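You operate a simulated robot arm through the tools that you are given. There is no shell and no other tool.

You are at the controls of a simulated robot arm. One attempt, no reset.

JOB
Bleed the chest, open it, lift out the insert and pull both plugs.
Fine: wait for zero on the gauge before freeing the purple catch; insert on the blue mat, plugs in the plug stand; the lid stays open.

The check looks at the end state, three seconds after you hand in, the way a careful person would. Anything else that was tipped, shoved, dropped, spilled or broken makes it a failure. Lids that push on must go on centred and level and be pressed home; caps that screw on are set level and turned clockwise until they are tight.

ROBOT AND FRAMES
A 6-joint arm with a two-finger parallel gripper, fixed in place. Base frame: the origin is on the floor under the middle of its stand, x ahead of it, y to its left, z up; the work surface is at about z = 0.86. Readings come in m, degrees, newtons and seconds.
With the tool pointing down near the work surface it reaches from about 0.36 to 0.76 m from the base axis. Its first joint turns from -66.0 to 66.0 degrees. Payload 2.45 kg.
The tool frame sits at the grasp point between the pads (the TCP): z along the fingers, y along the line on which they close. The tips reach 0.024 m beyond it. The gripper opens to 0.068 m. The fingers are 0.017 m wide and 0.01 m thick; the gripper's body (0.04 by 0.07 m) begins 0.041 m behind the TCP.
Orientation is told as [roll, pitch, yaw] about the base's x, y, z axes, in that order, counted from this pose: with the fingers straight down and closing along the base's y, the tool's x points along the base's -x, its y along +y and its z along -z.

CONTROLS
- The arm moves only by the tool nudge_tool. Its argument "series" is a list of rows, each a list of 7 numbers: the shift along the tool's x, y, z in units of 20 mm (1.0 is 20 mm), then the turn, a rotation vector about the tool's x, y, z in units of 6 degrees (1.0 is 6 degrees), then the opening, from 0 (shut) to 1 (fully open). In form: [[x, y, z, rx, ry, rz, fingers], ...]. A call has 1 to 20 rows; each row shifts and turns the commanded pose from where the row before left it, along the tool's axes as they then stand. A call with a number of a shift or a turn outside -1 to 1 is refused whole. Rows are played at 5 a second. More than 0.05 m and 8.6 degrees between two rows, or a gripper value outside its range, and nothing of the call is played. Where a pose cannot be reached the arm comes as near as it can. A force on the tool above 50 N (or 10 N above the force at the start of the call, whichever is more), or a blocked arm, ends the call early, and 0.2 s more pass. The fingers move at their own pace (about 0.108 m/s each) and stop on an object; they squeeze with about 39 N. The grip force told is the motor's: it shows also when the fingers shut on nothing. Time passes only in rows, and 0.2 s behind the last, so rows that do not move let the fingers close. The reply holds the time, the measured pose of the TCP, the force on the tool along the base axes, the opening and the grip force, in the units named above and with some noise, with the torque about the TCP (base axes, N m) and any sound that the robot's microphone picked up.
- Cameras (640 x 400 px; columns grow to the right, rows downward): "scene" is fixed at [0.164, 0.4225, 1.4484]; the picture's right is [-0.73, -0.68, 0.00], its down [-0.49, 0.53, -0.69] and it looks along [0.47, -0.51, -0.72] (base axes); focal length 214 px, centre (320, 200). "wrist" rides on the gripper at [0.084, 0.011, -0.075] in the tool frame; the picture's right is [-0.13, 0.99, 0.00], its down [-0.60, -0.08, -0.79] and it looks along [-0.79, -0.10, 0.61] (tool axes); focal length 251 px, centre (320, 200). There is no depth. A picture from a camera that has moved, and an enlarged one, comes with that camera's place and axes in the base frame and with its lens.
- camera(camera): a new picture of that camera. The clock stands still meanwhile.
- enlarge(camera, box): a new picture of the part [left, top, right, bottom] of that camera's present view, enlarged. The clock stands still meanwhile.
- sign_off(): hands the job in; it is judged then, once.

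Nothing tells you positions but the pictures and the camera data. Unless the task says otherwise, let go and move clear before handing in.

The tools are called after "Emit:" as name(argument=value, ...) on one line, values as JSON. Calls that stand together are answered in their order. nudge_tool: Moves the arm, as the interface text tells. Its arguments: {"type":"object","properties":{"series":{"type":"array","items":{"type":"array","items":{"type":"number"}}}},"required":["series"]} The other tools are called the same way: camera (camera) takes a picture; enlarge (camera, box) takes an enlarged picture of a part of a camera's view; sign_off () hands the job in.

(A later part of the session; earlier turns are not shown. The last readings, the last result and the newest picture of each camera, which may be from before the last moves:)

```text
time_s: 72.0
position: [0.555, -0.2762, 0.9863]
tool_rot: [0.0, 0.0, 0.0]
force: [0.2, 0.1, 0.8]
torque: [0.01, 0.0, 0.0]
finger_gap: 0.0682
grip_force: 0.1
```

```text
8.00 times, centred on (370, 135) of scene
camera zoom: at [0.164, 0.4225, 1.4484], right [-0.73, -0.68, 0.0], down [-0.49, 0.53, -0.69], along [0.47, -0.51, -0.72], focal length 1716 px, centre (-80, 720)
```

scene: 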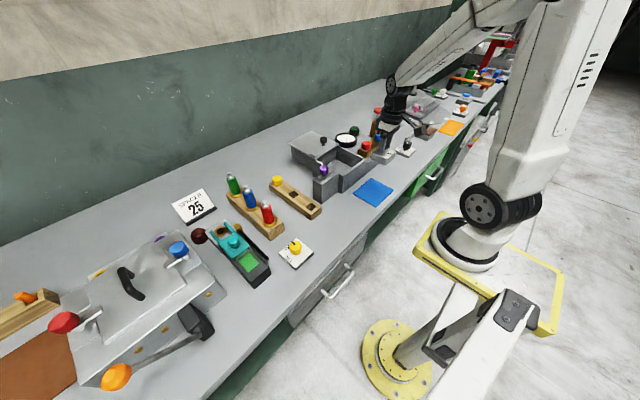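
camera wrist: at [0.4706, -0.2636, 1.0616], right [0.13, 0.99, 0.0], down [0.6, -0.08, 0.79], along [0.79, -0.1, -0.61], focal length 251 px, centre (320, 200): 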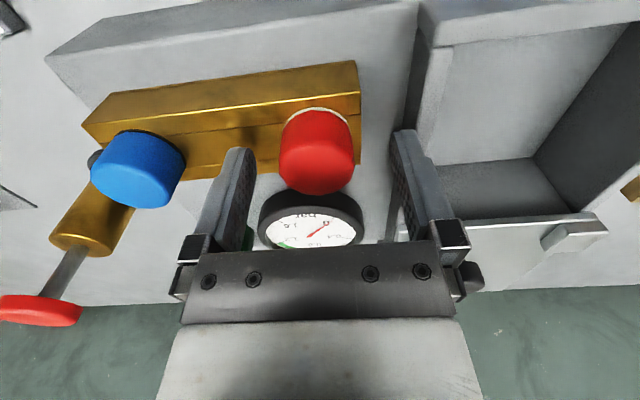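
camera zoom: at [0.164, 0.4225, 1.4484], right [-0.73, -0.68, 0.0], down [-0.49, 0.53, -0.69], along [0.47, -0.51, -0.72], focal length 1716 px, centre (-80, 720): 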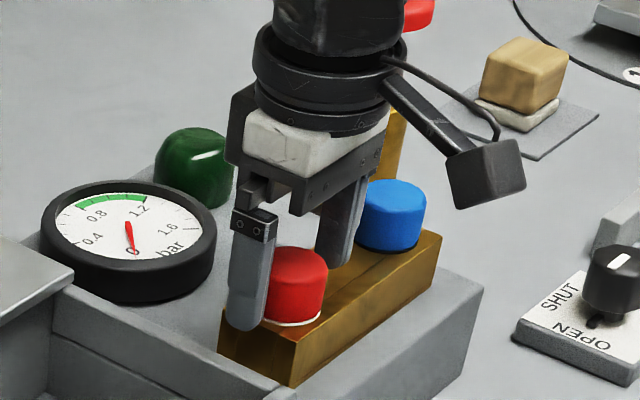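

Fingers straddle the red head. Closing, then checking the load.

Emit:
nudge_tool(series=[[0.1, 0.03, 0, 0, 0, 0, 1], [0, 0, 0, 0, 0, 0, 0.7], [0, 0, 0, 0, 0, 0, 0], [0, 0, 0, 0, 0, 0, 0], [0, 0, 0, 0, 0, 0, 0]])

```text
time_s: 73.2
position: [0.5524, -0.2768, 0.9869]
tool_rot: [0.0, 0.0, 0.0]
force: [0.1, -1.9, 1.3]
torque: [0.0, 0.01, -0.04]
finger_gap: 0.0345
grip_force: 39.1
```

Gripped (34.5 mm) with negligible load. Pulling straight up gently.

Emit:
nudge_tool(series=[[0, 0, -0.15, 0, 0, 0, 0], [0, 0, -0.15, 0, 0, 0, 0], [0, 0, 0, 0, 0, 0, 0]])

Emit:
camera(camera="wrist")

Emit:
enlarge(camera="scene", box=[340, 110, 400, 160])

```text
time_s: 74.0
position: [0.5506, -0.2771, 0.9911]
tool_rot: [0.0, 0.0, 0.0]
force: [-1.3, -10.9, -6.4]
torque: [-0.45, 0.11, -0.04]
finger_gap: 0.0346
grip_force: 39.7
```

```text
taken
camera wrist: at [0.4686, -0.2635, 1.0671], right [0.13, 0.99, 0.0], down [0.6, -0.08, 0.79], along [0.79, -0.1, -0.61], focal length 251 px, centre (320, 200)
```

wrist: 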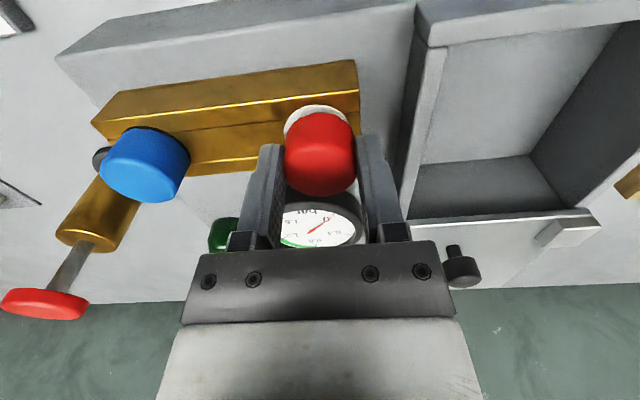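

```text
8.00 times, centred on (370, 135) of scene
camera zoom: at [0.1641, 0.4221, 1.4485], right [-0.73, -0.68, 0.0], down [-0.49, 0.53, -0.69], along [0.47, -0.51, -0.72], focal length 1716 px, centre (-80, 720)
```

zoom: 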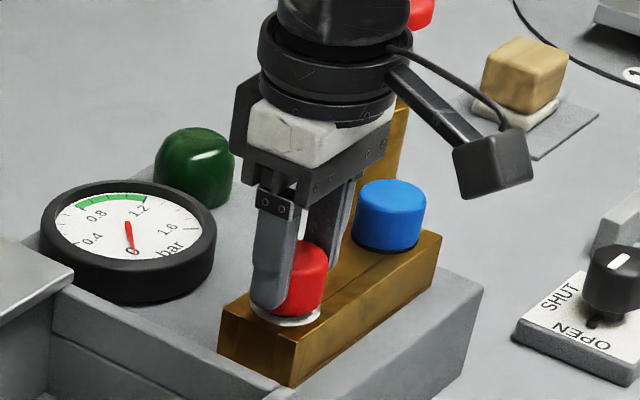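

The head is rising with low force. Continuing to pull in small steps.

Emit:
nudge_tool(series=[[0, -0.03, -0.25, 0, 0, 0, 0], [0, 0, -0.25, 0, 0, 0, 0], [0, 0, -0.25, 0, 0, 0, 0], [0, 0, -0.25, 0, 0, 0, 0], [0, 0, 0, 0, 0, 0, 0]])

Emit:
camera(camera="wrist")

Emit:
enlarge(camera="scene", box=[340, 110, 400, 160])

```text
time_s: 75.2
position: [0.5518, -0.2742, 1.0133]
tool_rot: [0.0, -0.1, -0.1]
force: [0.6, -4.9, 3.5]
torque: [-0.29, -0.05, -0.1]
finger_gap: 0.0344
grip_force: 38.7
```

```text
taken
camera wrist: at [0.4677, -0.2623, 1.0876], right [0.13, 0.99, 0.0], down [0.6, -0.08, 0.79], along [0.79, -0.1, -0.61], focal length 251 px, centre (320, 200)
```

wrist: 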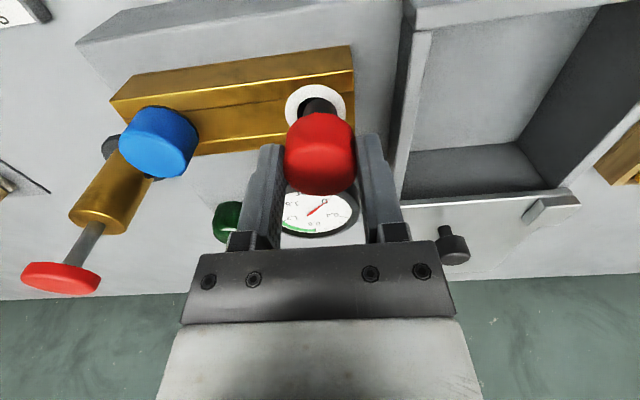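

```text
8.00 times, centred on (370, 135) of scene
camera zoom: at [0.1639, 0.4224, 1.4484], right [-0.73, -0.68, 0.0], down [-0.49, 0.53, -0.69], along [0.47, -0.51, -0.72], focal length 1716 px, centre (-80, 720)
```

zoom: 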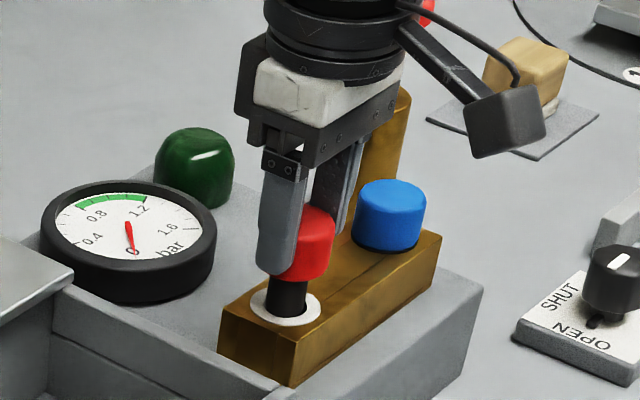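

The plug's dark shaft is coming out cleanly. Continue lifting until clear.

Emit:
nudge_tool(series=[[0, 0, -0.4, 0, 0, 0, 0], [0, 0, -0.4, 0, 0, 0, 0], [0, 0, -0.4, 0, 0, 0, 0], [0, 0, -0.4, 0, 0, 0, 0], [0, 0, -0.4, 0, 0, 0, 0], [0, 0, 0, 0, 0, 0, 0]])

Emit:
enlarge(camera="scene", box=[340, 90, 410, 160])

Emit:
camera(camera="wrist")

```text
time_s: 76.6
position: [0.5506, -0.2753, 1.0523]
tool_rot: [0.0, 0.0, 0.1]
force: [0.9, -1.5, -1.6]
torque: [0.01, 0.01, -0.02]
finger_gap: 0.0342
grip_force: 38.9
```

```text
5.71 times, centred on (375, 125) of scene
camera zoom: at [0.164, 0.4225, 1.4484], right [-0.73, -0.68, 0.0], down [-0.49, 0.53, -0.69], along [0.47, -0.51, -0.72], focal length 1226 px, centre (6, 629)
```

zoom: 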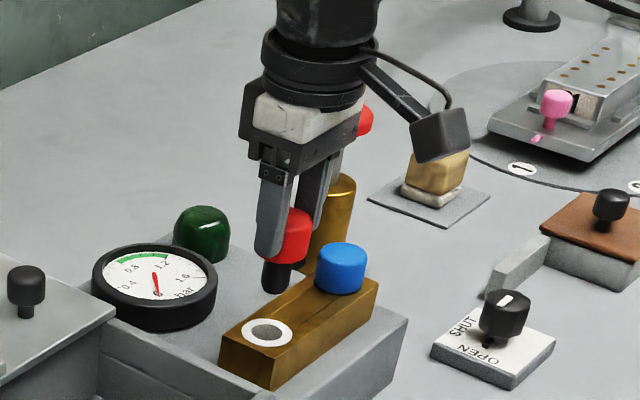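

```text
taken
camera wrist: at [0.4683, -0.2631, 1.1274], right [0.13, 0.99, 0.0], down [0.6, -0.08, 0.79], along [0.79, -0.1, -0.61], focal length 251 px, centre (320, 200)
```

wrist: 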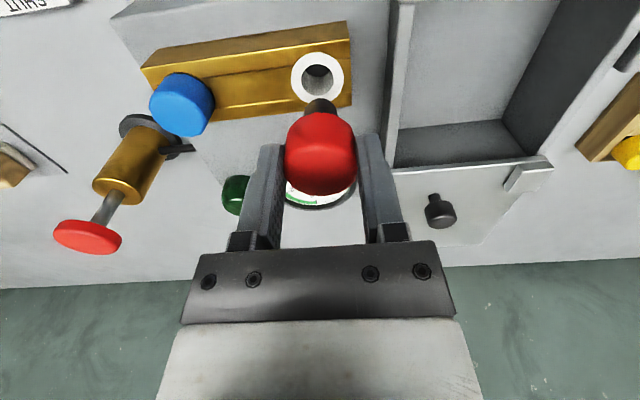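

The red plug is out (shaft ~16 mm wide, ~35 mm long). I'll raise it and carry it over to the wooden plug stand, staying high above the purple knob.

Emit:
nudge_tool(series=[[0, 0, -0.8, 0, 0, 0, 0], [0, 0, -0.8, 0, 0, 0, 0], [0, 0, -0.8, 0, 0, 0, 0], [0, 0, -0.8, 0, 0, 0, 0], [0, 0, -0.8, 0, 0, 0, 0], [0, 0, 0, 0, 0, 0, 0]])

Emit:
nudge_tool(series=[[0, 0.9, 0, 0, 0, 0, 0], [0, 0.9, 0, 0, 0, 0, 0], [0, 0.9, 0, 0, 0, 0, 0], [0, 0.9, 0, 0, 0, 0, 0], [0, 0.9, 0, 0, 0, 0, 0], [0, 0.9, 0, 0, 0, 0, 0], [0, 0.9, 0, 0, 0, 0, 0], [0, 0.9, 0, 0, 0, 0, 0], [0, 0.9, 0, 0, 0, 0, 0], [0, 0.9, 0, 0, 0, 0, 0], [0, 0.9, 0, 0, 0, 0, 0], [0, 0.9, 0, 0, 0, 0, 0], [0, 0.9, 0, 0, 0, 0, 0], [0, 0.9, 0, 0, 0, 0, 0], [0, 0.9, 0, 0, 0, 0, 0], [0, 0.9, 0, 0, 0, 0, 0], [0, 0.9, 0, 0, 0, 0, 0], [0, 0.9, 0, 0, 0, 0, 0], [0, 0.9, 0, 0, 0, 0, 0], [0, 0, 0, 0, 0, 0, 0]])

Emit:
camera(camera="wrist")

Emit:
enlarge(camera="scene", box=[240, 80, 380, 230])

```text
time_s: 78.0
position: [0.5517, -0.2764, 1.1311]
tool_rot: [0.0, 0.0, 0.0]
force: [0.1, -0.9, -0.8]
torque: [0.02, 0.04, 0.01]
finger_gap: 0.0345
grip_force: 39.5
```

```text
time_s: 82.2
position: [0.551, 0.0663, 1.1323]
tool_rot: [0.0, 0.0, 0.1]
force: [-0.4, 0.1, -0.6]
torque: [-0.02, 0.01, 0.03]
finger_gap: 0.0345
grip_force: 39.3
```

```text
taken
camera wrist: at [0.4685, 0.0794, 1.2078], right [0.13, 0.99, 0.0], down [0.6, -0.08, 0.79], along [0.79, -0.1, -0.61], focal length 251 px, centre (320, 200)
```

wrist: 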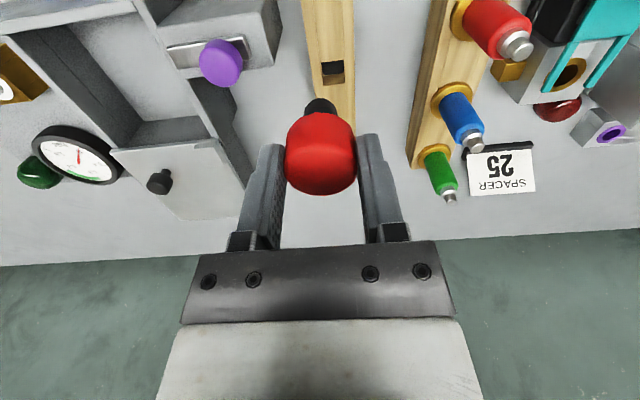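

```text
2.67 times, centred on (310, 155) of scene
camera zoom: at [0.164, 0.4225, 1.4484], right [-0.73, -0.68, 0.0], down [-0.49, 0.53, -0.69], along [0.47, -0.51, -0.72], focal length 572 px, centre (347, 320)
```

zoom: 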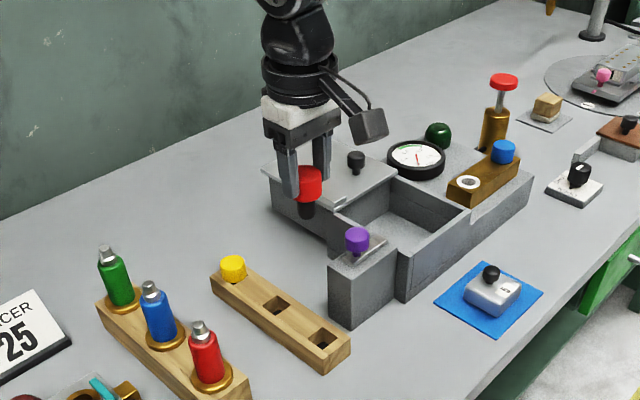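

I triangulate the far hole at about (0.617, 0.077) with stand top near z 0.90. I'll move above it and descend to a hover to fine-align.

Emit:
nudge_tool(series=[[-0.83, 0.13, 0.5, 0, 0, 0, 0], [-0.83, 0.13, 0.5, 0, 0, 0, 0], [-0.83, 0.13, 0.5, 0, 0, 0, 0], [-0.83, 0.13, 0.5, 0, 0, 0, 0], [0, 0, 0.8, 0, 0, 0, 0], [0, 0, 0.8, 0, 0, 0, 0], [0, 0, 0.8, 0, 0, 0, 0], [0, 0, 0.8, 0, 0, 0, 0], [0, 0, 0.5, 0, 0, 0, 0], [0, 0, 0, 0, 0, 0, 0]])

Emit:
camera(camera="wrist")

Emit:
enlarge(camera="wrist", box=[230, 0, 410, 200])

Emit:
enlarge(camera="scene", box=[260, 140, 340, 225])

```text
time_s: 84.4
position: [0.6192, 0.0784, 1.0177]
tool_rot: [0.1, 0.0, -0.1]
force: [0.1, 0.8, -0.2]
torque: [-0.02, 0.01, 0.03]
finger_gap: 0.0345
grip_force: 38.9
```

```text
taken
camera wrist: at [0.5352, 0.0902, 1.0924], right [0.13, 0.99, 0.0], down [0.6, -0.08, 0.79], along [0.79, -0.1, -0.61], focal length 251 px, centre (320, 200)
```

wrist: 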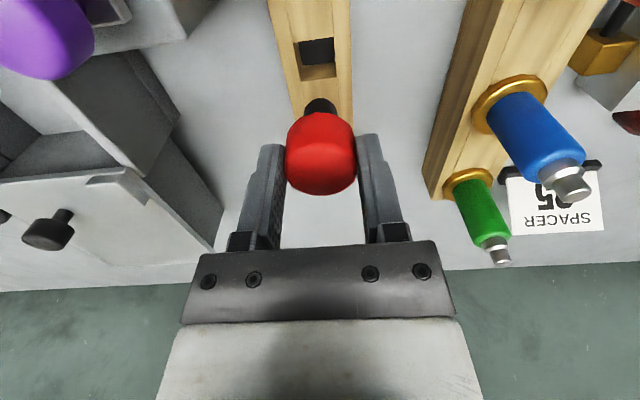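

```text
2.00 times, centred on (320, 100) of wrist
camera zoom: at [0.5352, 0.0902, 1.0924], right [0.13, 0.99, 0.0], down [0.6, -0.08, 0.79], along [0.79, -0.1, -0.61], focal length 503 px, centre (320, 400)
```

zoom: 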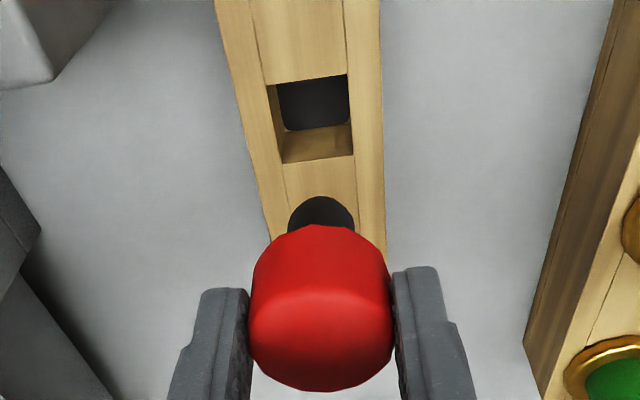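

```text
4.71 times, centred on (300, 182) of scene
camera zoom: at [0.164, 0.4225, 1.4484], right [-0.73, -0.68, 0.0], down [-0.49, 0.53, -0.69], along [0.47, -0.51, -0.72], focal length 1009 px, centre (414, 282)
```

zoom: 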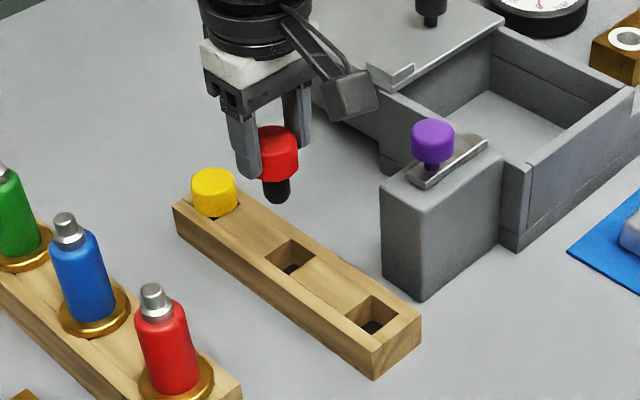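

The hole is about 28 mm square, centred at (0.618, 0.0777), and the plug axis is within ~2 mm. I'll lower the plug into the hole, slowing near the end.

Emit:
nudge_tool(series=[[0, -0.08, 0.5, 0, 0, 0, 0], [0, 0, 0.5, 0, 0, 0, 0], [0, 0, 0.5, 0, 0, 0, 0], [0, 0, 0.5, 0, 0, 0, 0], [0, 0, 0.5, 0, 0, 0, 0], [0, 0, 0.5, 0, 0, 0, 0], [0, 0, 0.3, 0, 0, 0, 0], [0, 0, 0, 0, 0, 0, 0]])

Emit:
enlarge(camera="scene", box=[260, 140, 340, 225])

Emit:
camera(camera="wrist")

```text
time_s: 86.2
position: [0.619, 0.0769, 0.9527]
tool_rot: [0.0, 0.0, -0.1]
force: [0.3, -0.4, -0.8]
torque: [0.01, -0.01, 0.0]
finger_gap: 0.0345
grip_force: 39.2
```

```text
4.71 times, centred on (300, 182) of scene
camera zoom: at [0.164, 0.4225, 1.4484], right [-0.73, -0.68, 0.0], down [-0.49, 0.53, -0.69], along [0.47, -0.51, -0.72], focal length 1009 px, centre (414, 282)
```

zoom: 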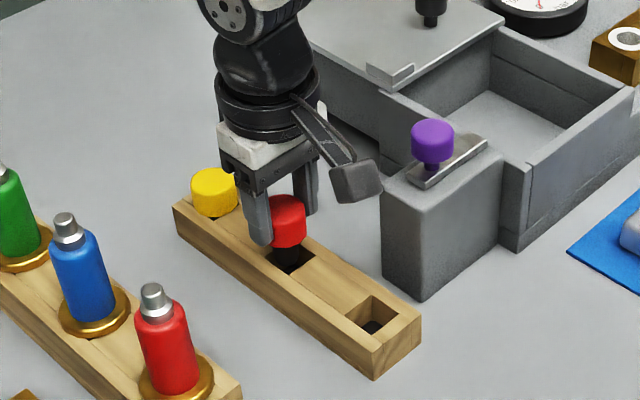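

```text
taken
camera wrist: at [0.5347, 0.0894, 1.0276], right [0.13, 0.99, 0.0], down [0.6, -0.08, 0.79], along [0.79, -0.1, -0.61], focal length 251 px, centre (320, 200)
```

wrist: 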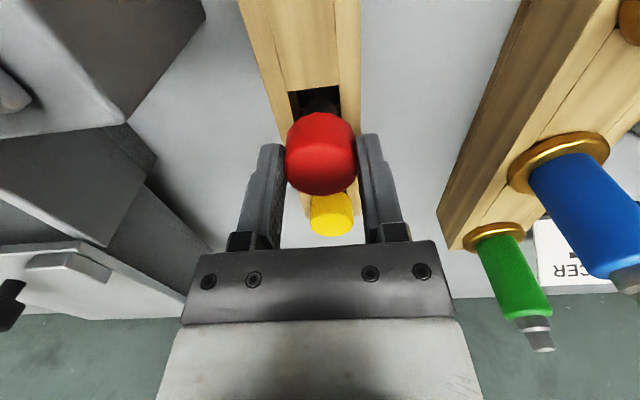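

The shaft is in the hole. Lowering in 2 mm steps until it seats.

Emit:
nudge_tool(series=[[0, 0, 0.1, 0, 0, 0, 0], [0, 0, 0.1, 0, 0, 0, 0], [0, 0, 0.1, 0, 0, 0, 0], [0, 0, 0.1, 0, 0, 0, 0], [0, 0, 0.1, 0, 0, 0, 0], [0, 0, 0, 0, 0, 0, 0]])

Emit:
enlarge(camera="scene", box=[270, 170, 320, 210])

```text
time_s: 87.6
position: [0.6187, 0.0764, 0.9414]
tool_rot: [0.0, -0.1, 0.0]
force: [0.0, 0.2, -0.5]
torque: [0.0, 0.01, -0.02]
finger_gap: 0.0346
grip_force: 39.0
```

```text
10.00 times, centred on (295, 190) of scene
camera zoom: at [0.164, 0.4225, 1.4484], right [-0.73, -0.68, 0.0], down [-0.49, 0.53, -0.69], along [0.47, -0.51, -0.72], focal length 2145 px, centre (570, 300)
```

zoom: 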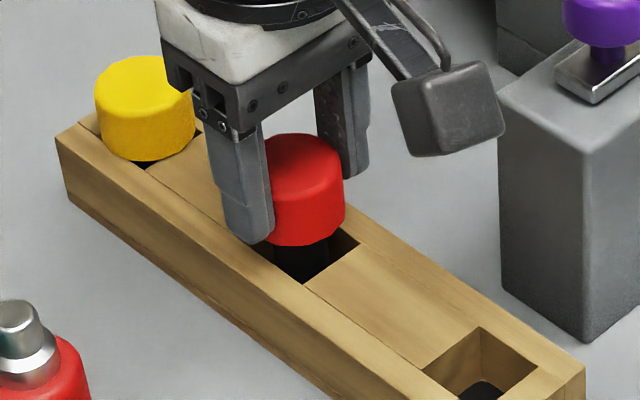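

Emit:
nudge_tool(series=[[0, 0, 0.1, 0, 0, 0, 0], [0, 0, 0.1, 0, 0, 0, 0], [0, 0, 0.1, 0, 0, 0, 0], [0, 0, 0, 0, 0, 0, 0]])

Emit:
enlarge(camera="scene", box=[270, 170, 320, 210])

```text
time_s: 88.6
position: [0.6183, 0.0759, 0.9354]
tool_rot: [0.0, 0.0, 0.0]
force: [-0.2, 0.0, -0.4]
torque: [0.04, -0.01, 0.02]
finger_gap: 0.0345
grip_force: 39.3
```

```text
10.00 times, centred on (295, 190) of scene
camera zoom: at [0.164, 0.4225, 1.4484], right [-0.73, -0.68, 0.0], down [-0.49, 0.53, -0.69], along [0.47, -0.51, -0.72], focal length 2145 px, centre (570, 300)
```

zoom: 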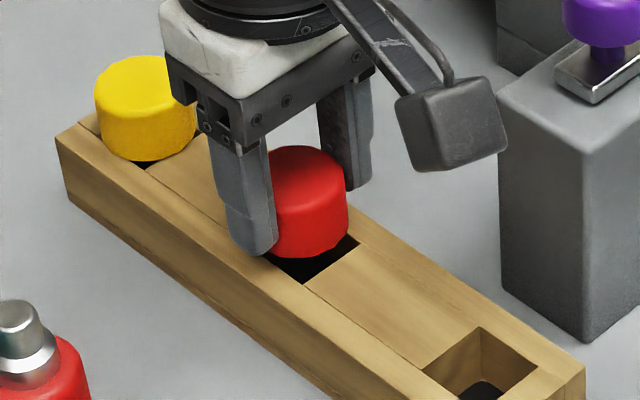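

Emit:
nudge_tool(series=[[0, 0, 0.1, 0, 0, 0, 0], [0, 0, 0.1, 0, 0, 0, 0], [0, 0, 0, 0, 0, 0, 0]])

Emit:
enlarge(camera="scene", box=[270, 170, 320, 210])

Emit:
camera(camera="wrist")

```text
time_s: 89.4
position: [0.6172, 0.0761, 0.9325]
tool_rot: [-0.1, 0.0, 0.0]
force: [0.2, 0.0, -0.1]
torque: [-0.02, 0.01, 0.02]
finger_gap: 0.0343
grip_force: 38.8
```

```text
10.00 times, centred on (295, 190) of scene
camera zoom: at [0.164, 0.4225, 1.4484], right [-0.73, -0.68, 0.0], down [-0.49, 0.53, -0.69], along [0.47, -0.51, -0.72], focal length 2145 px, centre (570, 300)
```

zoom: 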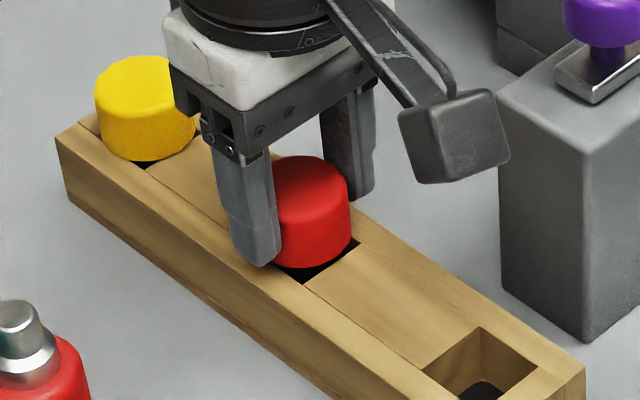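

```text
taken
camera wrist: at [0.5341, 0.0878, 1.0066], right [0.13, 0.99, 0.0], down [0.6, -0.08, 0.79], along [0.79, -0.1, -0.61], focal length 251 px, centre (320, 200)
```

wrist: 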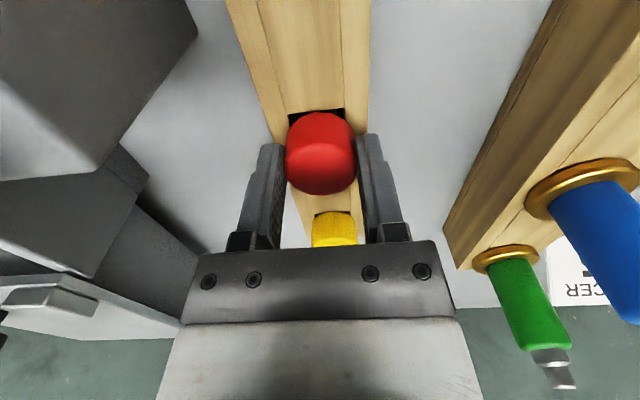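

Emit:
nudge_tool(series=[[0, 0, 0.1, 0, 0, 0, 0], [0, 0, 0.1, 0, 0, 0, 0], [0, 0, 0, 0, 0, 0, 0]])

Emit:
enlarge(camera="scene", box=[270, 170, 320, 210])

```text
time_s: 90.2
position: [0.6197, 0.0757, 0.9282]
tool_rot: [0.0, 0.0, -0.1]
force: [0.3, -0.5, -1.0]
torque: [0.01, -0.01, 0.02]
finger_gap: 0.0342
grip_force: 38.8
```

```text
10.00 times, centred on (295, 190) of scene
camera zoom: at [0.164, 0.4225, 1.4484], right [-0.73, -0.68, 0.0], down [-0.49, 0.53, -0.69], along [0.47, -0.51, -0.72], focal length 2145 px, centre (570, 300)
```

zoom: 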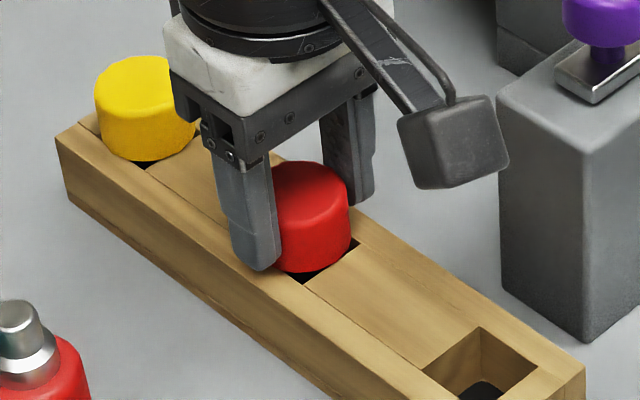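

Emit:
nudge_tool(series=[[0, 0, 0.08, 0, 0, 0, 0], [0, 0, 0, 0, 0, 0, 0]])

Emit:
nudge_tool(series=[[0, 0, 0.08, 0, 0, 0, 0], [0, 0, 0, 0, 0, 0, 0]])

Emit:
enlarge(camera="scene", box=[270, 170, 320, 210])

Emit:
enlarge(camera="wrist", box=[230, 70, 410, 250])

```text
time_s: 90.8
position: [0.6189, 0.0753, 0.9275]
tool_rot: [0.0, 0.0, 0.0]
force: [-10.3, -2.2, 16.3]
torque: [-0.08, 0.28, 0.04]
finger_gap: 0.0344
grip_force: 38.7
```

```text
time_s: 91.4
position: [0.6201, 0.0754, 0.9275]
tool_rot: [0.0, -0.2, 0.0]
force: [-15.8, -11.1, 39.4]
torque: [-0.5, 0.4, -0.13]
finger_gap: 0.0343
grip_force: 39.0
```

```text
10.00 times, centred on (295, 190) of scene
camera zoom: at [0.1628, 0.4221, 1.4486], right [-0.73, -0.68, 0.0], down [-0.49, 0.53, -0.7], along [0.47, -0.51, -0.72], focal length 2145 px, centre (570, 300)
```

zoom: 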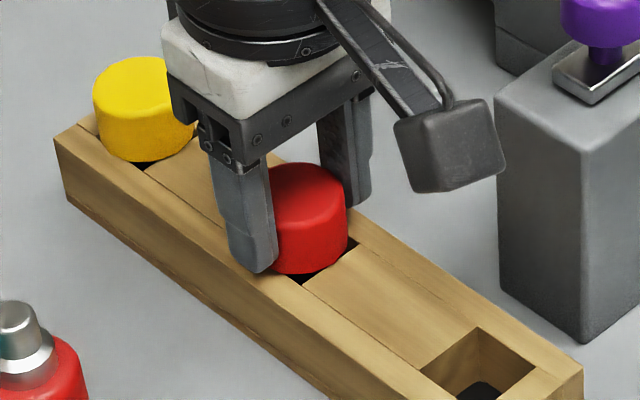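

```text
2.22 times, centred on (320, 160) of wrist
camera zoom: at [0.5354, 0.0875, 1.0018], right [0.13, 0.99, 0.0], down [0.6, -0.08, 0.8], along [0.79, -0.1, -0.61], focal length 559 px, centre (320, 289)
```

zoom: 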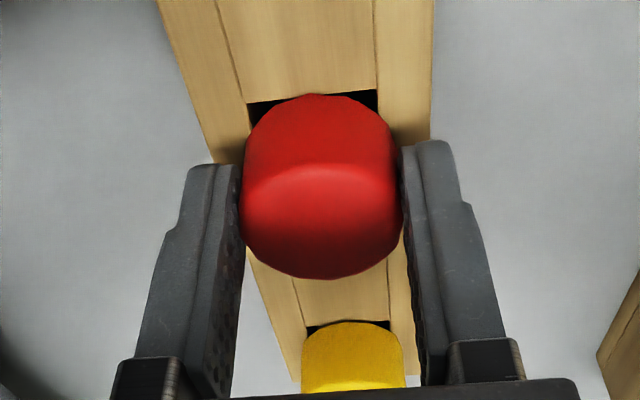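

The red plug is seated flush like the yellow one. Relaxing the press, releasing, and rising straight up.

Emit:
nudge_tool(series=[[0, 0, -0.15, 0, 0, 0, 0], [0, 0, 0, 0, 0, 0, 0], [0, 0, 0, 0, 0, 0, 0.7], [0, 0, 0, 0, 0, 0, 1], [0, 0, 0, 0, 0, 0, 1], [0, 0, -0.4, 0, 0, 0, 1], [0, 0, -0.6, 0, 0, 0, 1], [0, 0, -1, 0, 0, 0, 1], [0, 0, -1, 0, 0, 0, 1], [0, 0, -1, 0, 0, 0, 1], [0, 0, -1, 0, 0, 0, 1], [0, 0, -1, 0, 0, 0, 1], [0, 0, -1, 0, 0, 0, 1], [0, 0, -1, 0, 0, 0, 1], [0, 0, -1, 0, 0, 0, 1], [0, 0, -1, 0, 0, 0, 1], [0, 0, 0, 0, 0, 0, 1]])

Emit:
camera(camera="wrist")

Emit:
enlarge(camera="scene", box=[250, 120, 380, 220])

```text
time_s: 95.0
position: [0.619, 0.0752, 1.1256]
tool_rot: [0.0, 0.0, 0.0]
force: [0.5, 0.6, -0.1]
torque: [0.02, -0.03, -0.03]
finger_gap: 0.0679
grip_force: 0.1
```

```text
taken
camera wrist: at [0.535, 0.0862, 1.2021], right [0.13, 0.99, 0.0], down [0.6, -0.08, 0.79], along [0.79, -0.1, -0.61], focal length 251 px, centre (320, 200)
```

wrist: 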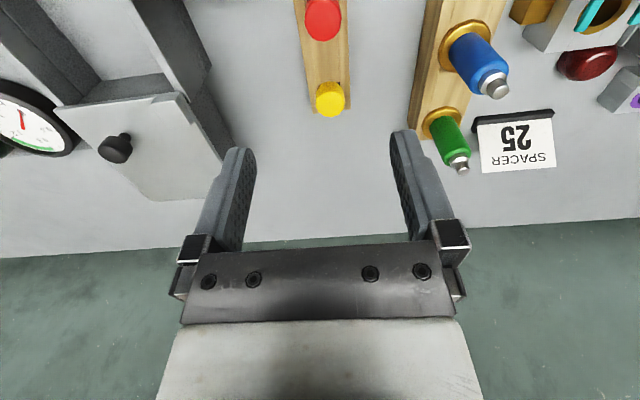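

```text
4.00 times, centred on (315, 170) of scene
camera zoom: at [0.164, 0.4225, 1.4484], right [-0.73, -0.68, 0.0], down [-0.49, 0.53, -0.69], along [0.47, -0.51, -0.72], focal length 858 px, centre (340, 320)
```

zoom: 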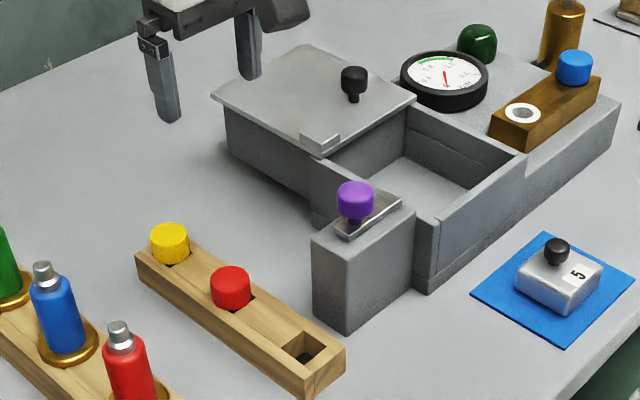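

The red plug is seated and upright. Now travelling over to the blue plug at about (0.553, −0.368).

Emit:
nudge_tool(series=[[0.165, -1, 0, 0, 0, 0, 1], [0.165, -1, 0, 0, 0, 0, 1], [0.165, -1, 0, 0, 0, 0, 1], [0.165, -1, 0, 0, 0, 0, 1], [0.165, -1, 0, 0, 0, 0, 1], [0.165, -1, 0, 0, 0, 0, 1], [0.165, -1, 0, 0, 0, 0, 1], [0.165, -1, 0, 0, 0, 0, 1], [0.165, -1, 0, 0, 0, 0, 1], [0.165, -1, 0, 0, 0, 0, 1], [0.165, -1, 0, 0, 0, 0, 1], [0.165, -1, 0, 0, 0, 0, 1], [0.165, -1, 0, 0, 0, 0, 1], [0.165, -1, 0, 0, 0, 0, 1], [0.165, -1, 0, 0, 0, 0, 1], [0.165, -1, 0, 0, 0, 0, 1], [0.165, -1, 0, 0, 0, 0, 1], [0.165, -1, 0, 0, 0, 0, 1], [0.165, -1, 0, 0, 0, 0, 1], [0.165, -1, 0, 0, 0, 0, 1]])

Emit:
nudge_tool(series=[[0, -1, 0.6, 0, 0, 0, 1], [0, -1, 0.6, 0, 0, 0, 1], [0, -0.16, 0.6, 0, 0, 0, 1], [0, 0, 0.7, 0, 0, 0, 1], [0, 0, 0, 0, 0, 0, 1]])

Emit:
camera(camera="wrist")

Emit:
enlarge(camera="scene", box=[320, 90, 440, 180])

```text
time_s: 99.2
position: [0.5523, -0.3259, 1.1281]
tool_rot: [-0.1, 0.0, 0.0]
force: [-0.6, -0.1, -0.2]
torque: [-0.03, 0.01, -0.03]
finger_gap: 0.0681
grip_force: 0.0
```

```text
time_s: 100.4
position: [0.5535, -0.3689, 1.0756]
tool_rot: [0.0, 0.0, 0.0]
force: [-0.8, 0.2, -0.5]
torque: [0.03, -0.06, 0.03]
finger_gap: 0.068
grip_force: 0.1
```

```text
taken
camera wrist: at [0.4704, -0.3573, 1.1516], right [0.13, 0.99, 0.0], down [0.6, -0.08, 0.79], along [0.79, -0.1, -0.61], focal length 251 px, centre (320, 200)
```

wrist: 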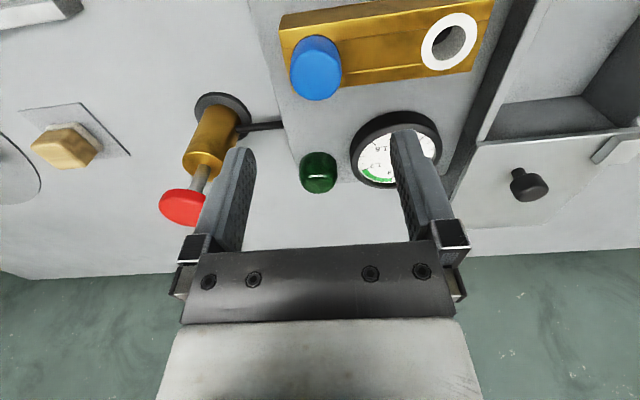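

```text
4.44 times, centred on (380, 135) of scene
camera zoom: at [0.164, 0.4225, 1.4484], right [-0.73, -0.68, 0.0], down [-0.49, 0.53, -0.69], along [0.47, -0.51, -0.72], focal length 953 px, centre (53, 489)
```

zoom: 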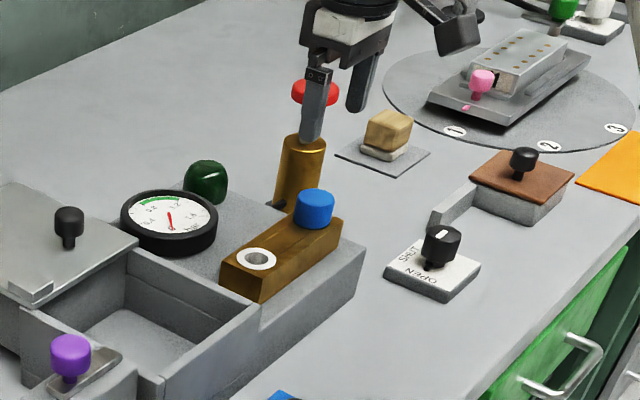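

Blue head measured at (0.554, −0.370). Descending and gripping it.

Emit:
nudge_tool(series=[[0, -0.06, 0.8, 0, 0, 0, 1], [0, 0, 0.8, 0, 0, 0, 1], [0, 0, 0.8, 0, 0, 0, 1], [0, 0, 0.8, 0, 0, 0, 1], [0, 0, 0.8, 0, 0, 0, 1], [0, 0, 0.45, 0, 0, 0, 1], [0, 0, 0, 0, 0, 0, 0.7], [0, 0, 0, 0, 0, 0, 0], [0, 0, 0, 0, 0, 0, 0], [0, 0, 0, 0, 0, 0, 0]])

Emit:
camera(camera="wrist")

Emit:
enlarge(camera="scene", box=[340, 100, 410, 160])

```text
time_s: 102.6
position: [0.5525, -0.3711, 0.9897]
tool_rot: [-0.1, -0.1, 0.0]
force: [1.9, -12.1, 0.4]
torque: [-0.4, -0.06, -0.04]
finger_gap: 0.0344
grip_force: 39.4
```

```text
taken
camera wrist: at [0.4693, -0.358, 1.0646], right [0.13, 0.99, 0.0], down [0.6, -0.08, 0.79], along [0.79, -0.1, -0.61], focal length 251 px, centre (320, 200)
```

wrist: 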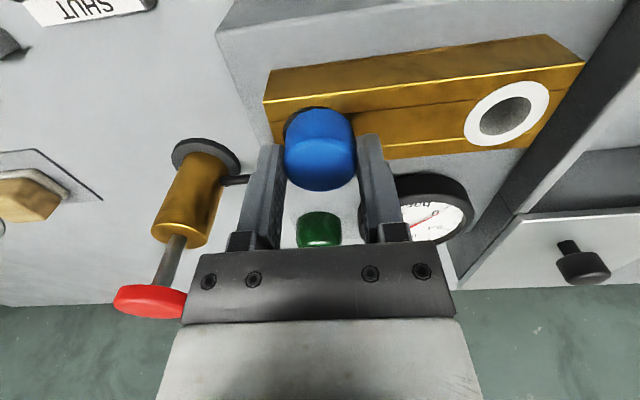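

```text
6.67 times, centred on (375, 130) of scene
camera zoom: at [0.164, 0.4221, 1.4485], right [-0.73, -0.68, 0.0], down [-0.49, 0.53, -0.69], along [0.47, -0.51, -0.72], focal length 1430 px, centre (-47, 667)
```

zoom: 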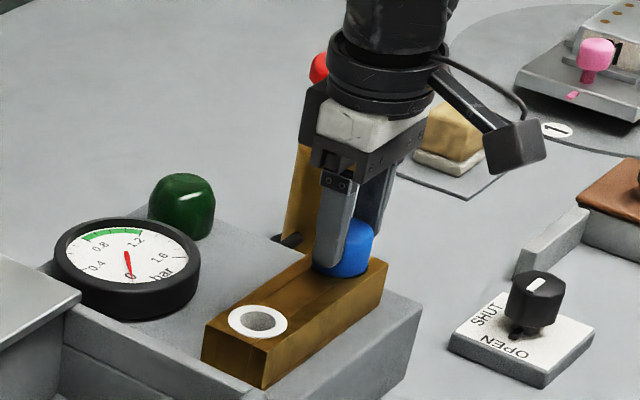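

Blue head gripped (34.4 mm). I'll relieve the small side load and pull up gently.

Emit:
nudge_tool(series=[[0, -0.05, 0, 0, 0, 0, 0], [0, 0, -0.15, 0, 0, 0, 0], [0, 0, -0.15, 0, 0, 0, 0], [0, 0, 0, 0, 0, 0, 0]])

Emit:
enlarge(camera="scene", box=[340, 100, 410, 160])

Emit:
camera(camera="wrist")

```text
time_s: 103.6
position: [0.5518, -0.3702, 0.9947]
tool_rot: [0.0, 0.2, 0.0]
force: [-1.4, -12.6, -10.6]
torque: [-0.58, 0.09, 0.02]
finger_gap: 0.0344
grip_force: 39.0
```

```text
6.67 times, centred on (375, 130) of scene
camera zoom: at [0.1641, 0.422, 1.4485], right [-0.73, -0.68, 0.0], down [-0.49, 0.53, -0.69], along [0.47, -0.51, -0.72], focal length 1430 px, centre (-47, 667)
```

zoom: 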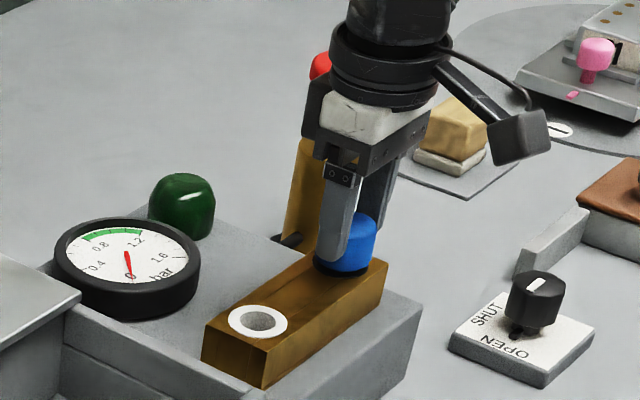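

```text
taken
camera wrist: at [0.4684, -0.3584, 1.0698], right [0.13, 0.99, 0.0], down [0.61, -0.08, 0.79], along [0.78, -0.1, -0.61], focal length 251 px, centre (320, 200)
```

wrist: 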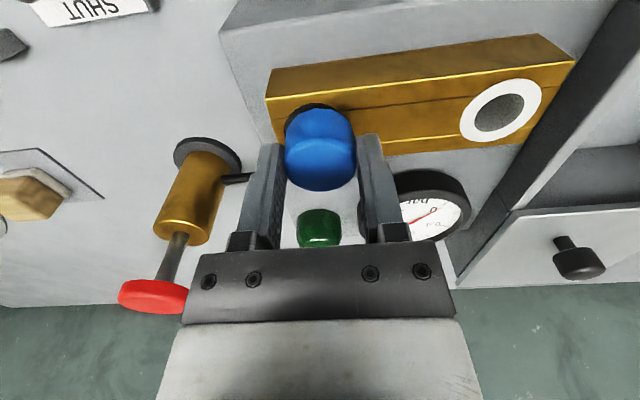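

It's rising freely. Continue pulling.

Emit:
nudge_tool(series=[[0, -0.05, -0.2, 0, 0, 0, 0], [0, 0, -0.25, 0, 0, 0, 0], [0, 0, -0.25, 0, 0, 0, 0], [0, 0, -0.25, 0, 0, 0, 0], [0, 0, 0, 0, 0, 0, 0]])

Emit:
nudge_tool(series=[[0, 0, -0.4, 0, 0, 0, 0], [0, 0, -0.4, 0, 0, 0, 0], [0, 0, -0.4, 0, 0, 0, 0], [0, 0, -0.4, 0, 0, 0, 0], [0, 0, -0.4, 0, 0, 0, 0], [0, 0, -0.4, 0, 0, 0, 0], [0, 0, 0, 0, 0, 0, 0]])

Emit:
enlarge(camera="scene", box=[340, 90, 420, 160])

Emit:
camera(camera="wrist")

```text
time_s: 104.8
position: [0.5515, -0.369, 1.0134]
tool_rot: [0.0, 0.1, 0.1]
force: [0.0, -0.2, 0.6]
torque: [0.02, -0.03, 0.01]
finger_gap: 0.0344
grip_force: 39.0
```

```text
time_s: 106.4
position: [0.5516, -0.3694, 1.0622]
tool_rot: [0.0, 0.0, -0.1]
force: [0.1, -0.3, -0.4]
torque: [0.01, 0.02, 0.05]
finger_gap: 0.0343
grip_force: 39.3
```

```text
5.71 times, centred on (380, 125) of scene
camera zoom: at [0.164, 0.4225, 1.4484], right [-0.73, -0.68, 0.0], down [-0.49, 0.53, -0.69], along [0.47, -0.51, -0.72], focal length 1226 px, centre (-23, 629)
```

zoom: 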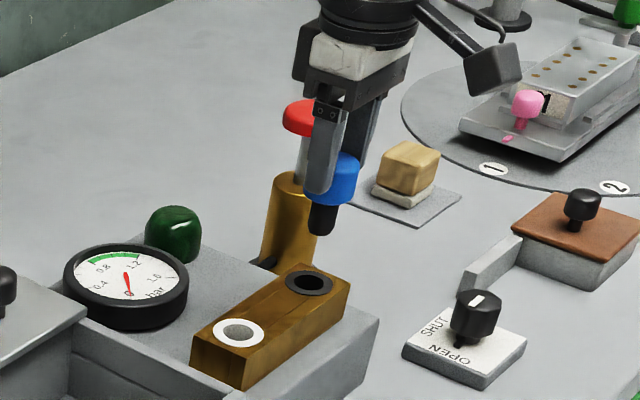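

```text
taken
camera wrist: at [0.4683, -0.3572, 1.1378], right [0.13, 0.99, 0.0], down [0.6, -0.08, 0.79], along [0.79, -0.1, -0.61], focal length 251 px, centre (320, 200)
```

wrist: 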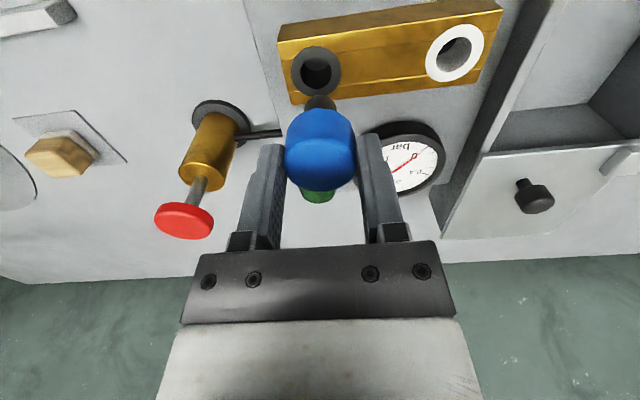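

Blue plug is out. Raising it and carrying it to the remaining stand hole near (0.530, 0.078).

Emit:
nudge_tool(series=[[0, 0, -0.9, 0, 0, 0, 0], [0, 0, -0.9, 0, 0, 0, 0], [0, 0, -0.9, 0, 0, 0, 0], [0, 0, -0.9, 0, 0, 0, 0], [0, 0, 0, 0, 0, 0, 0]])

Emit:
nudge_tool(series=[[0.05, 0.95, 0, 0, 0, 0, 0], [0.05, 1, 0, 0, 0, 0, 0], [0.05, 1, 0, 0, 0, 0, 0], [0.05, 1, 0, 0, 0, 0, 0], [0.05, 1, 0, 0, 0, 0, 0], [0.05, 1, 0, 0, 0, 0, 0], [0.05, 1, 0, 0, 0, 0, 0], [0.05, 1, 0, 0, 0, 0, 0], [0.05, 1, 0, 0, 0, 0, 0], [0.05, 1, 0, 0, 0, 0, 0], [0.05, 1, 0, 0, 0, 0, 0], [0.05, 1, 0, 0, 0, 0, 0], [0.05, 1, 0, 0, 0, 0, 0], [0.05, 1, 0, 0, 0, 0, 0], [0.05, 1, 0, 0, 0, 0, 0], [0.05, 1, 0, 0, 0, 0, 0], [0.05, 1, 0, 0, 0, 0, 0], [0.05, 1, 0, 0, 0, 0, 0], [0.05, 1, 0, 0, 0, 0, 0], [0.05, 1, 0, 0, 0, 0, 0]])

Emit:
nudge_tool(series=[[0, 1, 0, 0, 0, 0, 0], [0, 1, 0, 0, 0, 0, 0], [0, 0.4, 0, 0, 0, 0, 0], [0, 0, 0.6, 0, 0, 0, 0], [0, 0, 0.8, 0, 0, 0, 0], [0, 0, 0.8, 0, 0, 0, 0], [0, 0, 0.8, 0, 0, 0, 0], [0, 0, 0, 0, 0, 0, 0]])

Emit:
camera(camera="wrist")

Emit:
enlarge(camera="scene", box=[260, 130, 360, 225])

```text
time_s: 107.6
position: [0.5534, -0.3709, 1.1322]
tool_rot: [0.1, -0.1, -0.1]
force: [0.6, -0.2, -0.4]
torque: [-0.01, 0.02, 0.01]
finger_gap: 0.0343
grip_force: 38.6
```

```text
time_s: 111.8
position: [0.5332, 0.0274, 1.133]
tool_rot: [-0.1, 0.0, 0.0]
force: [-0.5, -0.6, -0.7]
torque: [-0.01, 0.01, -0.01]
finger_gap: 0.0343
grip_force: 38.7
```

```text
time_s: 113.6
position: [0.533, 0.079, 1.0735]
tool_rot: [0.0, -0.1, 0.0]
force: [0.0, 0.2, 0.2]
torque: [-0.03, 0.01, -0.01]
finger_gap: 0.0344
grip_force: 38.9
```

```text
taken
camera wrist: at [0.4497, 0.09, 1.148], right [0.13, 0.99, 0.0], down [0.6, -0.08, 0.79], along [0.79, -0.1, -0.61], focal length 251 px, centre (320, 200)
```

wrist: 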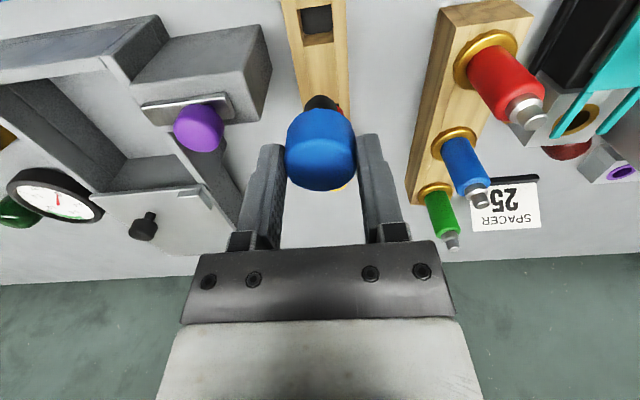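

```text
4.21 times, centred on (310, 178) of scene
camera zoom: at [0.164, 0.4225, 1.4484], right [-0.73, -0.68, 0.0], down [-0.49, 0.53, -0.69], along [0.47, -0.51, -0.72], focal length 903 px, centre (362, 295)
```

zoom: 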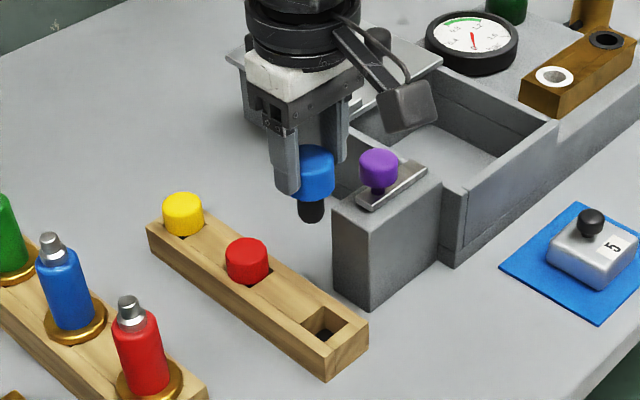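

The empty hole measures near (0.529, 0.078). Lowering to hover height and fine-aligning.

Emit:
nudge_tool(series=[[0.2, -0.05, 0.7, 0, 0, 0, 0], [0, 0, 0.7, 0, 0, 0, 0], [0, 0, 0.7, 0, 0, 0, 0], [0, 0, 0.65, 0, 0, 0, 0], [0, 0, 0, 0, 0, 0, 0]])

Emit:
enlarge(camera="wrist", box=[230, 0, 410, 200])

Emit:
enlarge(camera="scene", box=[260, 150, 350, 225])

```text
time_s: 114.8
position: [0.5265, 0.0758, 1.0175]
tool_rot: [0.0, 0.1, 0.1]
force: [-0.5, 0.6, -0.2]
torque: [-0.04, -0.02, 0.0]
finger_gap: 0.0343
grip_force: 38.6
```

```text
2.00 times, centred on (320, 100) of wrist
camera zoom: at [0.444, 0.0882, 1.0932], right [0.13, 0.99, 0.0], down [0.6, -0.08, 0.79], along [0.79, -0.1, -0.61], focal length 503 px, centre (320, 400)
```

zoom: 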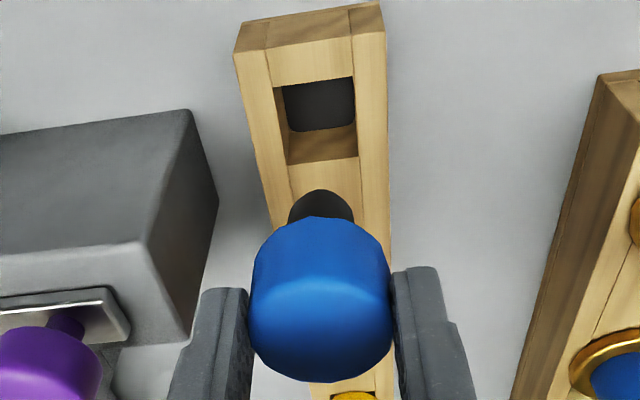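

```text
5.33 times, centred on (305, 188) of scene
camera zoom: at [0.164, 0.4225, 1.4484], right [-0.73, -0.68, 0.0], down [-0.49, 0.53, -0.69], along [0.47, -0.51, -0.72], focal length 1144 px, centre (400, 267)
```

zoom: 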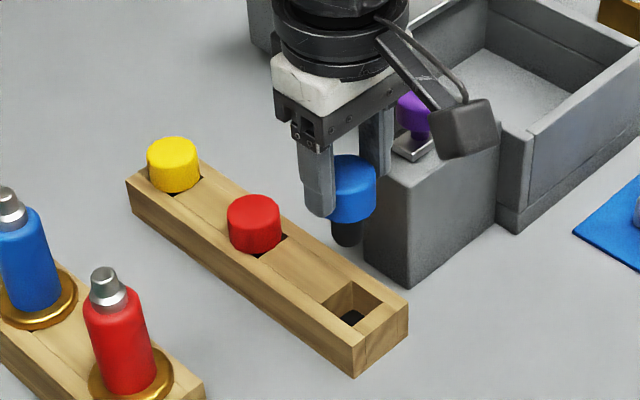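

The plug's axis projects within about 1 mm of the hole centre. Lowering it the same way as the red one.

Emit:
nudge_tool(series=[[-0.03, 0, 0.5, 0, 0, 0, 0], [0, 0, 0.5, 0, 0, 0, 0], [0, 0, 0.5, 0, 0, 0, 0], [0, 0, 0.5, 0, 0, 0, 0], [0, 0, 0.5, 0, 0, 0, 0], [0, 0, 0.5, 0, 0, 0, 0], [0, 0, 0.3, 0, 0, 0, 0], [0, 0, 0, 0, 0, 0, 0]])

Emit:
enlarge(camera="scene", box=[280, 160, 340, 220])

Emit:
camera(camera="wrist")

```text
time_s: 116.6
position: [0.5282, 0.076, 0.9516]
tool_rot: [0.0, 0.0, 0.0]
force: [-0.3, 0.4, -0.3]
torque: [-0.03, -0.01, 0.01]
finger_gap: 0.0342
grip_force: 38.8
```

```text
6.67 times, centred on (310, 190) of scene
camera zoom: at [0.164, 0.4225, 1.4484], right [-0.73, -0.68, 0.0], down [-0.49, 0.53, -0.69], along [0.47, -0.51, -0.72], focal length 1430 px, centre (387, 267)
```

zoom: 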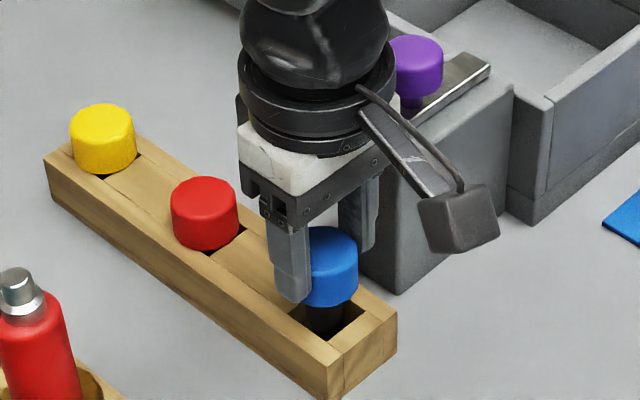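

```text
taken
camera wrist: at [0.4449, 0.0879, 1.0264], right [0.13, 0.99, 0.0], down [0.6, -0.08, 0.79], along [0.79, -0.1, -0.61], focal length 251 px, centre (320, 200)
```

wrist: 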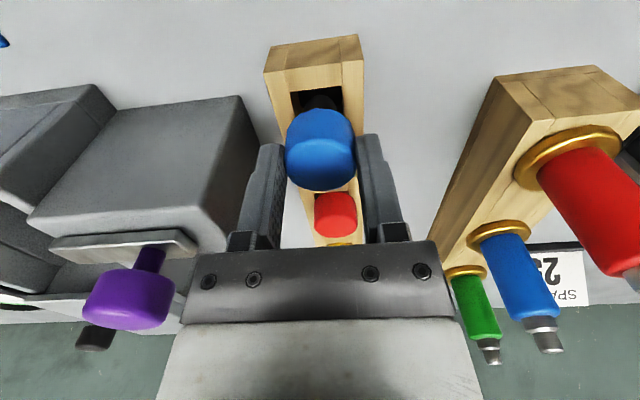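

Shaft is entering the hole cleanly. Continue in small steps to seat it.

Emit:
nudge_tool(series=[[0, 0, 0.15, 0, 0, 0, 0], [0, 0, 0.15, 0, 0, 0, 0], [0, 0, 0.15, 0, 0, 0, 0], [0, 0, 0.15, 0, 0, 0, 0], [0, 0, 0.15, 0, 0, 0, 0], [0, 0, 0.1, 0, 0, 0, 0], [0, 0, 0, 0, 0, 0, 0]])

Emit:
enlarge(camera="scene", box=[280, 160, 340, 220])

```text
time_s: 118.2
position: [0.5296, 0.0751, 0.9349]
tool_rot: [0.0, -0.1, -0.1]
force: [0.5, 0.1, -0.5]
torque: [-0.02, -0.04, 0.04]
finger_gap: 0.0343
grip_force: 38.7
```

```text
6.67 times, centred on (310, 190) of scene
camera zoom: at [0.164, 0.4225, 1.4484], right [-0.73, -0.68, 0.0], down [-0.49, 0.53, -0.69], along [0.47, -0.51, -0.72], focal length 1430 px, centre (387, 267)
```

zoom: 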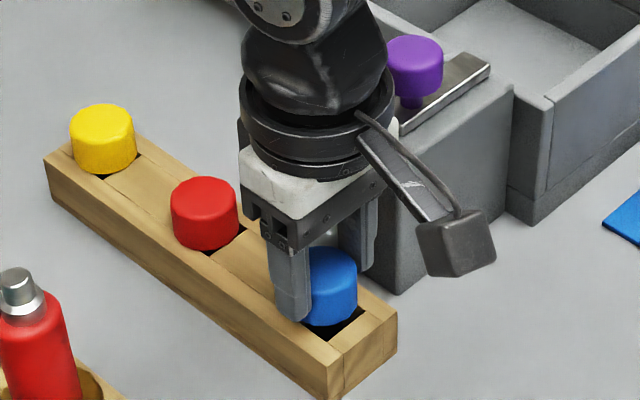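

Emit:
nudge_tool(series=[[0, 0, 0.1, 0, 0, 0, 0], [0, 0, 0.1, 0, 0, 0, 0], [0, 0, 0, 0, 0, 0, 0]])

Emit:
nudge_tool(series=[[0, 0, 0.08, 0, 0, 0, 0], [0, 0, 0, 0, 0, 0, 0]])

```text
time_s: 119.0
position: [0.53, 0.0749, 0.9324]
tool_rot: [-0.1, 0.0, 0.0]
force: [0.1, 0.9, -0.7]
torque: [-0.02, 0.01, 0.01]
finger_gap: 0.0342
grip_force: 38.7
```

```text
time_s: 119.6
position: [0.5297, 0.0761, 0.9309]
tool_rot: [0.1, -0.1, -0.1]
force: [-0.7, 0.7, -0.6]
torque: [0.01, 0.02, 0.0]
finger_gap: 0.0342
grip_force: 37.9
```

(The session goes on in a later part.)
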